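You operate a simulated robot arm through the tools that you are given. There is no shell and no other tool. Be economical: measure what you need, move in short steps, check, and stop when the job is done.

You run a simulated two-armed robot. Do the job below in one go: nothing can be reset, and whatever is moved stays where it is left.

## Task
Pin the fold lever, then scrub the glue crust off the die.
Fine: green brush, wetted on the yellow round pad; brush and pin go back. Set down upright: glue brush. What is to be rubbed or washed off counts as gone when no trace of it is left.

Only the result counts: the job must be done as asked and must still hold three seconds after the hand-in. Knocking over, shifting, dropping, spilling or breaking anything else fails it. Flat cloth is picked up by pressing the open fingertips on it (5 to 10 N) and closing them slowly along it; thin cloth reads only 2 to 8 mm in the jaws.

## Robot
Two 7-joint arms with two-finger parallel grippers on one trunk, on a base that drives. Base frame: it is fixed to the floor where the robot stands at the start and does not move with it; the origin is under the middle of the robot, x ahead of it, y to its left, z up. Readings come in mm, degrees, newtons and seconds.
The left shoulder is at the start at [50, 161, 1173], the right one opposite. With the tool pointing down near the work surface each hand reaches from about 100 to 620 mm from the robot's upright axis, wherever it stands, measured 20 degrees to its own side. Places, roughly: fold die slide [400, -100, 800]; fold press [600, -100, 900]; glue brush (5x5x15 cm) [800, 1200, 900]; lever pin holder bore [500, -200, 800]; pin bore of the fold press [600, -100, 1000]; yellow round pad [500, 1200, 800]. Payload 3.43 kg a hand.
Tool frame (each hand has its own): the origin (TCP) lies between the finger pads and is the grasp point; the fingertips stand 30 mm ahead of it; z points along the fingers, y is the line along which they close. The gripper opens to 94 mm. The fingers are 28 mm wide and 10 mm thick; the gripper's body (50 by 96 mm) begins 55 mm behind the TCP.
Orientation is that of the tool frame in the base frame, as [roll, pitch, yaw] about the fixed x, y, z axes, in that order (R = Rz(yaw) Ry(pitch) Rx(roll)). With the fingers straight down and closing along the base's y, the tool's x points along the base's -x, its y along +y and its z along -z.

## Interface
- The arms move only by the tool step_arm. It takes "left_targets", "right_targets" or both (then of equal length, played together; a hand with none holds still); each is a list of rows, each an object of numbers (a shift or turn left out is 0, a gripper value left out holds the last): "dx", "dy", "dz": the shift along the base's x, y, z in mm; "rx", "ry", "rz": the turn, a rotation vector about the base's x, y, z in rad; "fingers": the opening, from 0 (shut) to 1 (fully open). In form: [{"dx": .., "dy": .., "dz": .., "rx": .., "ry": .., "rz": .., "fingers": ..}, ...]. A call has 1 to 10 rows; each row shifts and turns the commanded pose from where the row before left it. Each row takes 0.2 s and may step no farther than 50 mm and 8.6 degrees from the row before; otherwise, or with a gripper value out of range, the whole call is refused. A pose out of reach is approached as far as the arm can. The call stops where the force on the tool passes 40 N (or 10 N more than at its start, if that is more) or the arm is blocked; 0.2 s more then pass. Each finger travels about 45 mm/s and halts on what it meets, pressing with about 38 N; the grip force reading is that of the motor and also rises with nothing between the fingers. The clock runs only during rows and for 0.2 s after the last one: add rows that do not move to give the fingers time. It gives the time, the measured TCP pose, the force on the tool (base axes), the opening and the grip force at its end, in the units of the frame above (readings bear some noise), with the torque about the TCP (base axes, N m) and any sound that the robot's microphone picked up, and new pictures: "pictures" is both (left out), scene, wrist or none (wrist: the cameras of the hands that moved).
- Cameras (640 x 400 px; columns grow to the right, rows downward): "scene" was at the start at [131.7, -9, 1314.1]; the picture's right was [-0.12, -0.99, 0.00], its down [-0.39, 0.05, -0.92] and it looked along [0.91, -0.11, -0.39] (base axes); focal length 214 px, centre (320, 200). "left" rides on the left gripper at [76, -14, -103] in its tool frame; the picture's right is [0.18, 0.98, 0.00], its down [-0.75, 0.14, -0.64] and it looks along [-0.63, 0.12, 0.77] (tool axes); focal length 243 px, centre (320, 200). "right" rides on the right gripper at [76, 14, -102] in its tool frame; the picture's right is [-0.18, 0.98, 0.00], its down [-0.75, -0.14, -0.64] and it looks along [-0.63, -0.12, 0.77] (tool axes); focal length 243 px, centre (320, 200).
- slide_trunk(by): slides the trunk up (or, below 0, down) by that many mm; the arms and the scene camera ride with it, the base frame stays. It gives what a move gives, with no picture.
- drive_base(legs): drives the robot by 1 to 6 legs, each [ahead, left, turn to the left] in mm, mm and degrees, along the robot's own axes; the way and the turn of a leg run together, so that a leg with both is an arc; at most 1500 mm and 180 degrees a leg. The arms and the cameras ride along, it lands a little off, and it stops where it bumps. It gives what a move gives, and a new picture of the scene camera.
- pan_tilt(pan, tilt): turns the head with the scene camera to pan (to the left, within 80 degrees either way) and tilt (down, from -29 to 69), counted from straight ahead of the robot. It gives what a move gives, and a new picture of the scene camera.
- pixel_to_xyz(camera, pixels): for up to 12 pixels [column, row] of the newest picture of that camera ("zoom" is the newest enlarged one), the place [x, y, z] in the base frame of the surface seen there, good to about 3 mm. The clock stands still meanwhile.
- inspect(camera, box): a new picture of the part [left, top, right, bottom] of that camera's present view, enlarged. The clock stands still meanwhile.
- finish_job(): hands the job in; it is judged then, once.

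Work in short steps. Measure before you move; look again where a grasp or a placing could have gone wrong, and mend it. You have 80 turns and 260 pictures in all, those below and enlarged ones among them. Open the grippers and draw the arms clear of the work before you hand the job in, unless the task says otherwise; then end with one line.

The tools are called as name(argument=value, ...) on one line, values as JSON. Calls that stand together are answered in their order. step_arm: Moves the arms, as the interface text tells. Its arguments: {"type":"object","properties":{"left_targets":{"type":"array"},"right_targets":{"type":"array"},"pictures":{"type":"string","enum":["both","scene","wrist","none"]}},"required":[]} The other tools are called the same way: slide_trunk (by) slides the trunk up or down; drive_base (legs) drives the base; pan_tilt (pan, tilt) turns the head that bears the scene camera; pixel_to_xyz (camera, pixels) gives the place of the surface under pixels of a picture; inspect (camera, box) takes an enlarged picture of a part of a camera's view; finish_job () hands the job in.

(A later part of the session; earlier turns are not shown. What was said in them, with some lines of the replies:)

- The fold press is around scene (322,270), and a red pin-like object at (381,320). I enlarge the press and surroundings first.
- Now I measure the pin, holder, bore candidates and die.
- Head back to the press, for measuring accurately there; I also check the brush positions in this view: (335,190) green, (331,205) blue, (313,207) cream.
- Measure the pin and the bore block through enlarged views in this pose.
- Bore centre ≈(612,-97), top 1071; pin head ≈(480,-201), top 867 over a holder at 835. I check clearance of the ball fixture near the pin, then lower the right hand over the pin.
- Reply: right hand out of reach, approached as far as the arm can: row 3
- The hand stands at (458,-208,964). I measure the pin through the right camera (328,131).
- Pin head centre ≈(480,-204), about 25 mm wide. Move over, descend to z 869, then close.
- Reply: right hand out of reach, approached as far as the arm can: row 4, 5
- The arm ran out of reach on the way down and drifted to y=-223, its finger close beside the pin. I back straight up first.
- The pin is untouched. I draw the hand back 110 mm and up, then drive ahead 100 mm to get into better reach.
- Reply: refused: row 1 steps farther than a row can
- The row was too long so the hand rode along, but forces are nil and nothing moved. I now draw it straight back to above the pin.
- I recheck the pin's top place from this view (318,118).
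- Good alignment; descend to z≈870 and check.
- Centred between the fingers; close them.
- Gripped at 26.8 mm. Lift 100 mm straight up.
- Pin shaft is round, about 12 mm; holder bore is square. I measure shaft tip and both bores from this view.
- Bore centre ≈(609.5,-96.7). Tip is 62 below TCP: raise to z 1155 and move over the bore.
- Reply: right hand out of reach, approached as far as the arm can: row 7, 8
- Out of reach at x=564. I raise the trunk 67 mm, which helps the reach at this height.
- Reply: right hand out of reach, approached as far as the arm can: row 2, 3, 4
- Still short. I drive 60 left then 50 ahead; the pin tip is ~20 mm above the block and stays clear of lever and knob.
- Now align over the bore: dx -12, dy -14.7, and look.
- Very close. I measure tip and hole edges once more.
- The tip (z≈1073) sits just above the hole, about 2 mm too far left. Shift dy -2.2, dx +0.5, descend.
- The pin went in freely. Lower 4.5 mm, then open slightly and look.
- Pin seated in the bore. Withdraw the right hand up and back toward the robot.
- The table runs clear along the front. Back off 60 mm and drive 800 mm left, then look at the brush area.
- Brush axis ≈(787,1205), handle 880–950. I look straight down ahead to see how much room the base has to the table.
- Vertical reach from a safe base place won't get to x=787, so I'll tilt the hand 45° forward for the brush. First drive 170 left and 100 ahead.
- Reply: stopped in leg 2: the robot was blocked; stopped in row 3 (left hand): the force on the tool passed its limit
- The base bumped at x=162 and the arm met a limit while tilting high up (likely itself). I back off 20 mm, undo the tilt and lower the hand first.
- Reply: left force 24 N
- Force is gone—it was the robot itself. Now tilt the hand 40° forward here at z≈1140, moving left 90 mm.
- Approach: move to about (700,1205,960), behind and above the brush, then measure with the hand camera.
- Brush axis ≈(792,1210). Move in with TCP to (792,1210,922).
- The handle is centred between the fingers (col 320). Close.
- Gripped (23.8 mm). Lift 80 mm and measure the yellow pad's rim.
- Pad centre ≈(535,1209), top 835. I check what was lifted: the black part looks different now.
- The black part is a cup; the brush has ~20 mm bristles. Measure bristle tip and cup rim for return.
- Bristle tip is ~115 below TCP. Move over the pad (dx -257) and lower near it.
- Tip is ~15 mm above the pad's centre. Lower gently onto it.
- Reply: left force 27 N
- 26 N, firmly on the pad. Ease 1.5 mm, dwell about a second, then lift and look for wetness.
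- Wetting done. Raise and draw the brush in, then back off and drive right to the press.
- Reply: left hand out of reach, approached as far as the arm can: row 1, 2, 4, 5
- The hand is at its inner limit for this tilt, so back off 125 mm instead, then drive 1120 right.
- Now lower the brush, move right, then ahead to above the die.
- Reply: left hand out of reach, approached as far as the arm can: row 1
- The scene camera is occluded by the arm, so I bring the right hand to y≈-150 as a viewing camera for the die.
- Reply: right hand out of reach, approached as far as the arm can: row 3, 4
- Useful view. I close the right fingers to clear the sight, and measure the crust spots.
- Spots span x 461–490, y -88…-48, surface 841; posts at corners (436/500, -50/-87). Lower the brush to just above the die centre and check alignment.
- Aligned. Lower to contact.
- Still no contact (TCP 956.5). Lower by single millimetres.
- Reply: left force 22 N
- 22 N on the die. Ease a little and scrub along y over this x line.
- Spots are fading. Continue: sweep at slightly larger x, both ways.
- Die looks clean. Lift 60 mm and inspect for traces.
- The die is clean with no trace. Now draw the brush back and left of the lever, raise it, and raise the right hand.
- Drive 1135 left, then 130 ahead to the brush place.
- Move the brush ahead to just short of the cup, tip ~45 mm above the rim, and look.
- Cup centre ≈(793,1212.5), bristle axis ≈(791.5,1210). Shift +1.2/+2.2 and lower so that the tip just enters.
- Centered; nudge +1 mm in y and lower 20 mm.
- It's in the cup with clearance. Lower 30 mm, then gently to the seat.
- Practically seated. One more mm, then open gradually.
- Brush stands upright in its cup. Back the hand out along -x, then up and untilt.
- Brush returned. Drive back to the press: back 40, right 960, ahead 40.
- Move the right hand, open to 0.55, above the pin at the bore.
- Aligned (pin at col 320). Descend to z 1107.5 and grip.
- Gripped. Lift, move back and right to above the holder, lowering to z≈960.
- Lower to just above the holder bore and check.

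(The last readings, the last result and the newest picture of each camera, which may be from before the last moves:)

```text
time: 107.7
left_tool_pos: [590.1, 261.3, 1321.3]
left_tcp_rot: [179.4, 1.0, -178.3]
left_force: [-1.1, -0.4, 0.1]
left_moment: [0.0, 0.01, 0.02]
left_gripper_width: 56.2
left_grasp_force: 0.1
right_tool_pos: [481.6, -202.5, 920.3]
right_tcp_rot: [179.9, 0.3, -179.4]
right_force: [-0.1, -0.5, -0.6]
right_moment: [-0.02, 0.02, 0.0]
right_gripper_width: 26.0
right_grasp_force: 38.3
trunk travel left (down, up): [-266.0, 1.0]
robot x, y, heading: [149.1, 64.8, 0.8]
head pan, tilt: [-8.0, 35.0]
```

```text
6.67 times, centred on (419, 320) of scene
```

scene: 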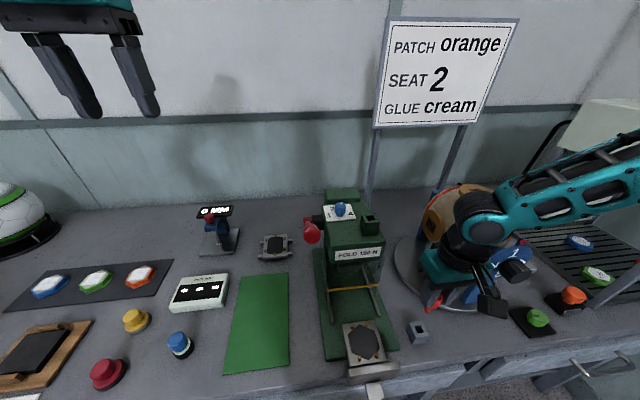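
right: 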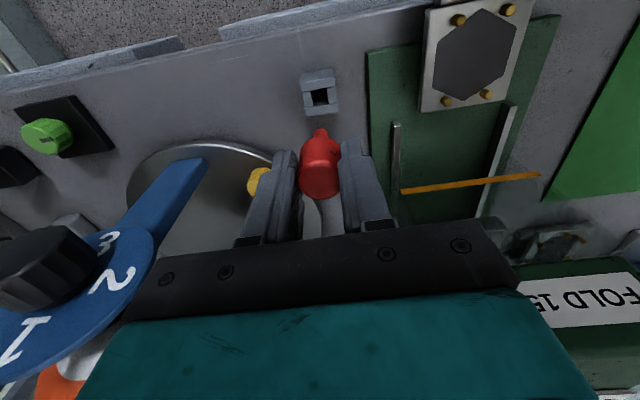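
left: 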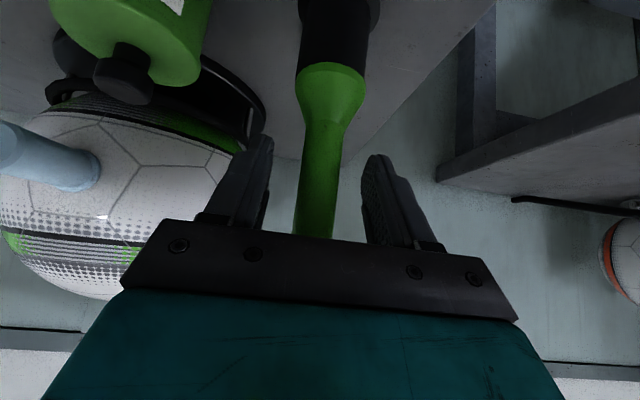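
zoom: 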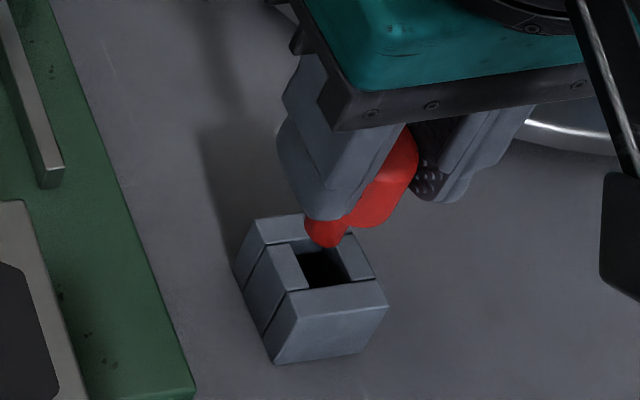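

Pin nearly aligned; hole is ~1 mm nearer and ~1 mm right. Correct and lower the tip into the bore.

step_arm(right_targets=[{"dx": -1, "dy": -1.3}, {"dz": -10}, {"dz": -4}, {}], pictures="none")

inspect(camera="right", box=[290, 90, 350, 150])

inspect(camera="scene", box=[400, 300, 436, 345])

```text
time: 108.7
left_tool_pos: [590.4, 260.8, 1320.5]
left_tcp_rot: [179.3, 0.9, -178.4]
left_force: [0.9, -0.5, -0.2]
left_moment: [-0.01, 0.03, 0.02]
left_gripper_width: 56.3
left_grasp_force: 0.1
right_tool_pos: [479.0, -205.6, 903.9]
right_tcp_rot: [179.8, 0.0, -179.6]
right_force: [-2.1, 0.6, -1.0]
right_moment: [-0.03, 0.18, 0.02]
right_gripper_width: 26.1
right_grasp_force: 37.6
trunk travel left (down, up): [-266.0, 1.0]
robot x, y, heading: [152.0, 62.0, 0.7]
head pan, tilt: [-8.0, 35.0]
```

```text
6.67 times, centred on (320, 120) of right
```

zoom: 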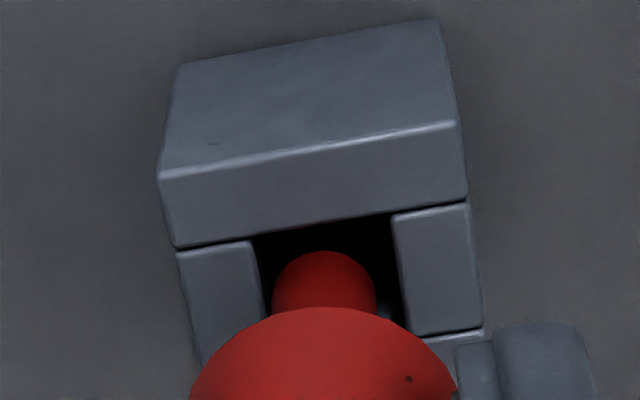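

```text
8.89 times, centred on (418, 322) of scene
```

zoom: 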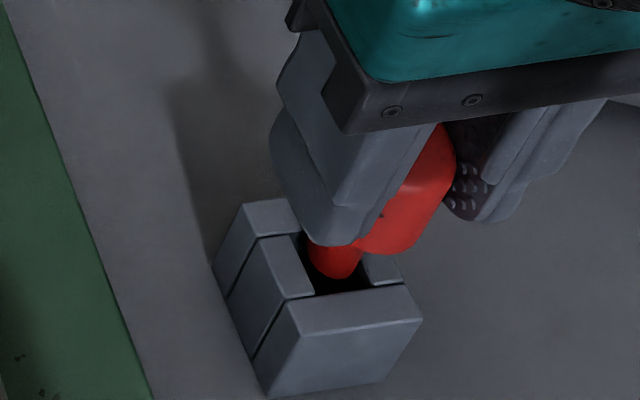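

Tip has just entered, touching the far wall lightly (-2 N x). Shift dx -1.3 and descend.

step_arm(right_targets=[{"dx": -1.3, "dy": 0.4}, {"dz": -6}, {"dz": -8}, {}], pictures="none")

inspect(camera="right", box=[290, 90, 350, 150])

```text
time: 109.7
left_tool_pos: [590.0, 262.5, 1320.9]
left_tcp_rot: [179.3, 1.0, -178.5]
left_force: [0.2, -0.3, 0.0]
left_moment: [-0.03, -0.02, 0.04]
left_gripper_width: 56.3
left_grasp_force: 0.1
right_tool_pos: [476.6, -204.1, 890.8]
right_tcp_rot: [179.9, 0.2, -179.5]
right_force: [0.1, -0.3, -0.7]
right_moment: [0.02, 0.03, -0.02]
right_gripper_width: 26.1
right_grasp_force: 37.8
trunk travel left (down, up): [-266.0, 1.0]
robot x, y, heading: [150.2, 62.8, 0.5]
head pan, tilt: [-8.0, 35.0]
```

```text
6.67 times, centred on (320, 120) of right
```

zoom: 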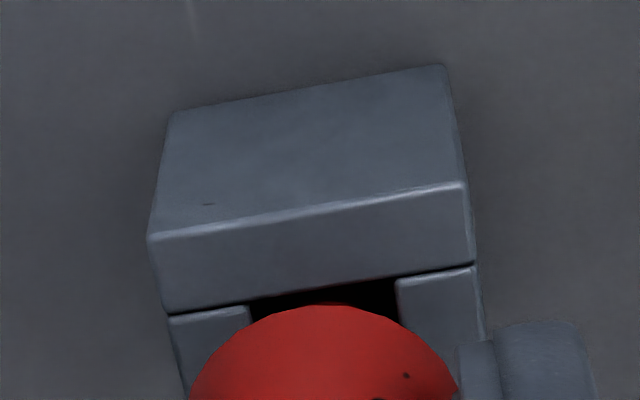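

No force; sliding in freely. Lower the remaining ~20 mm gently.

step_arm(right_targets=[{"dz": -8}, {"dz": -8}, {"dz": -2}, {"dz": -1}, {}], pictures="none")

inspect(camera="scene", box=[400, 300, 436, 345])

```text
time: 110.9
left_tool_pos: [588.6, 262.9, 1321.8]
left_tcp_rot: [179.4, 1.0, -178.4]
left_force: [0.5, 0.0, -0.1]
left_moment: [0.03, 0.01, 0.01]
left_gripper_width: 56.3
left_grasp_force: 0.0
right_tool_pos: [477.6, -203.5, 874.2]
right_tcp_rot: [179.8, 0.4, -179.6]
right_force: [-0.3, -2.0, 26.3]
right_moment: [-0.09, -0.06, -0.17]
right_gripper_width: 26.0
right_grasp_force: 38.3
trunk travel left (down, up): [-266.0, 1.0]
robot x, y, heading: [150.0, 63.8, 0.9]
head pan, tilt: [-8.0, 35.0]
```

```text
8.89 times, centred on (418, 322) of scene
```

zoom: 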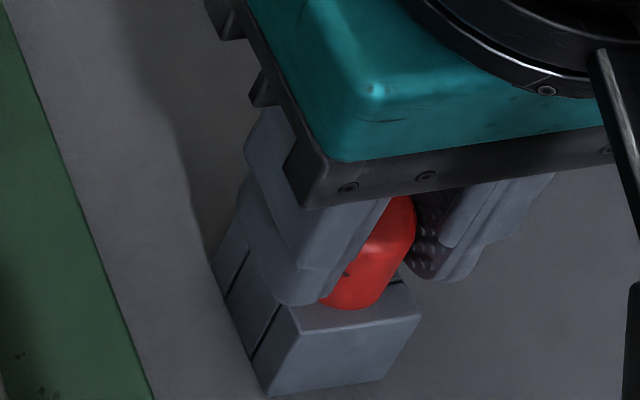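

Seated with 26 N. Ease the pressure, then open and lift clear.

step_arm(right_targets=[{"dz": 2}, {"fingers": 0.4}, {"fingers": 0.6}, {}, {}, {"dz": 25}, {"dz": 45}, {"dz": 45}, {"dz": 45}], pictures="both")

inspect(camera="scene", box=[330, 290, 440, 390])

inspect(camera="right", box=[280, 40, 400, 140])

```text
time: 112.9
left_tool_pos: [588.9, 261.4, 1321.3]
left_tcp_rot: [179.3, 1.0, -178.5]
left_force: [0.4, 0.4, 0.1]
left_moment: [-0.02, 0.01, 0.01]
left_gripper_width: 56.3
left_grasp_force: 0.1
right_tool_pos: [477.7, -207.2, 1034.8]
right_tcp_rot: [179.9, 0.2, -179.5]
right_force: [-0.1, 0.7, 0.4]
right_moment: [0.02, -0.01, 0.01]
right_gripper_width: 56.2
right_grasp_force: 0.0
trunk travel left (down, up): [-266.0, 1.0]
robot x, y, heading: [152.1, 61.6, 0.6]
head pan, tilt: [-8.0, 35.0]
```

scene: 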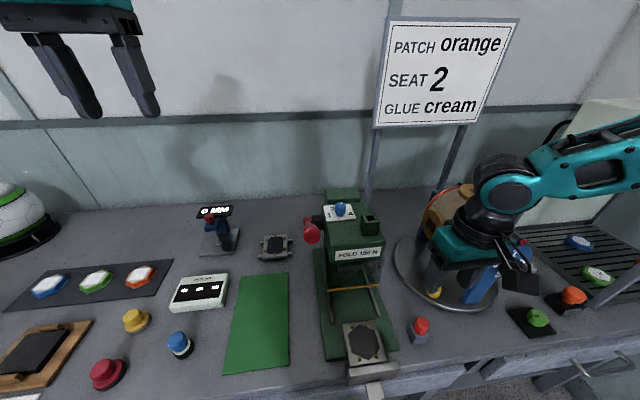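
right: 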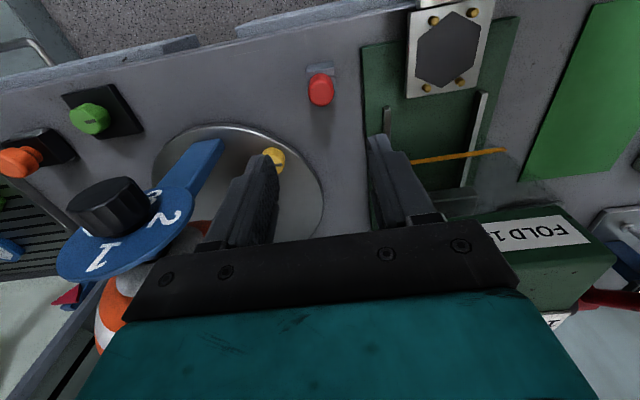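

```text
4.00 times, centred on (385, 340) of scene
```

zoom: 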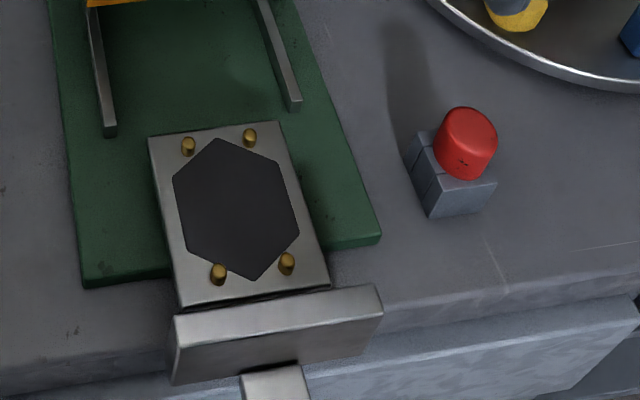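

```text
4.00 times, centred on (340, 90) of right
5 turns are left
```

zoom: 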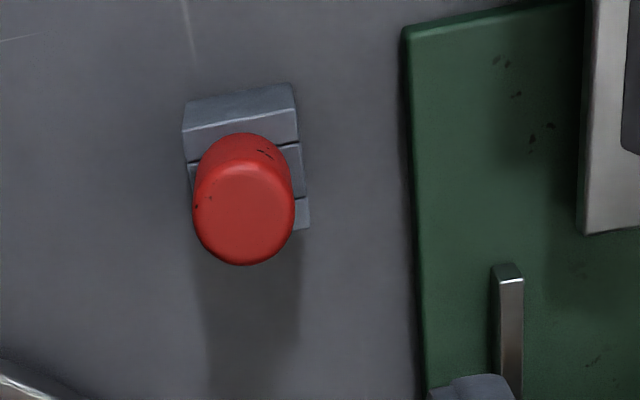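

Pin is back, die clean. Draw the right hand up and back and open both grippers fully.

step_arm(right_targets=[{"dz": 45, "fingers": 1}, {"dz": 45}, {"dz": 45}, {"dx": -40}, {"dx": -40}, {}], left_targets=[{"fingers": 1}, {}, {}, {}, {}, {}], pictures="scene")

```text
time: 114.3
left_tool_pos: [591.3, 261.6, 1319.7]
left_tcp_rot: [179.2, 0.8, -178.4]
left_force: [0.4, 0.4, -0.5]
left_moment: [0.03, 0.0, -0.01]
left_gripper_width: 94.1
left_grasp_force: 0.1
right_tool_pos: [397.9, -204.1, 1167.0]
right_tcp_rot: [180.0, 0.3, -179.4]
right_force: [-0.1, -0.9, -0.2]
right_moment: [0.01, 0.02, 0.0]
right_gripper_width: 94.0
right_grasp_force: 0.1
trunk travel left (down, up): [-266.0, 1.0]
robot x, y, heading: [147.7, 61.7, 0.5]
head pan, tilt: [-8.0, 35.0]
4 turns are left
```

scene: 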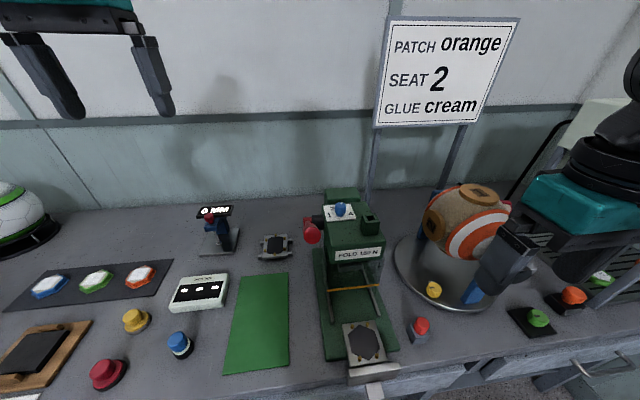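

Everything is in place and the arms are clear; I hand in.

finish_job()

```text
The job is handed in.
```

The job is handed in: the lever was pinned while I scrubbed the die clean with the green brush wetted on the yellow pad. The brush is back upright in its cup and the pin is back in its holder.
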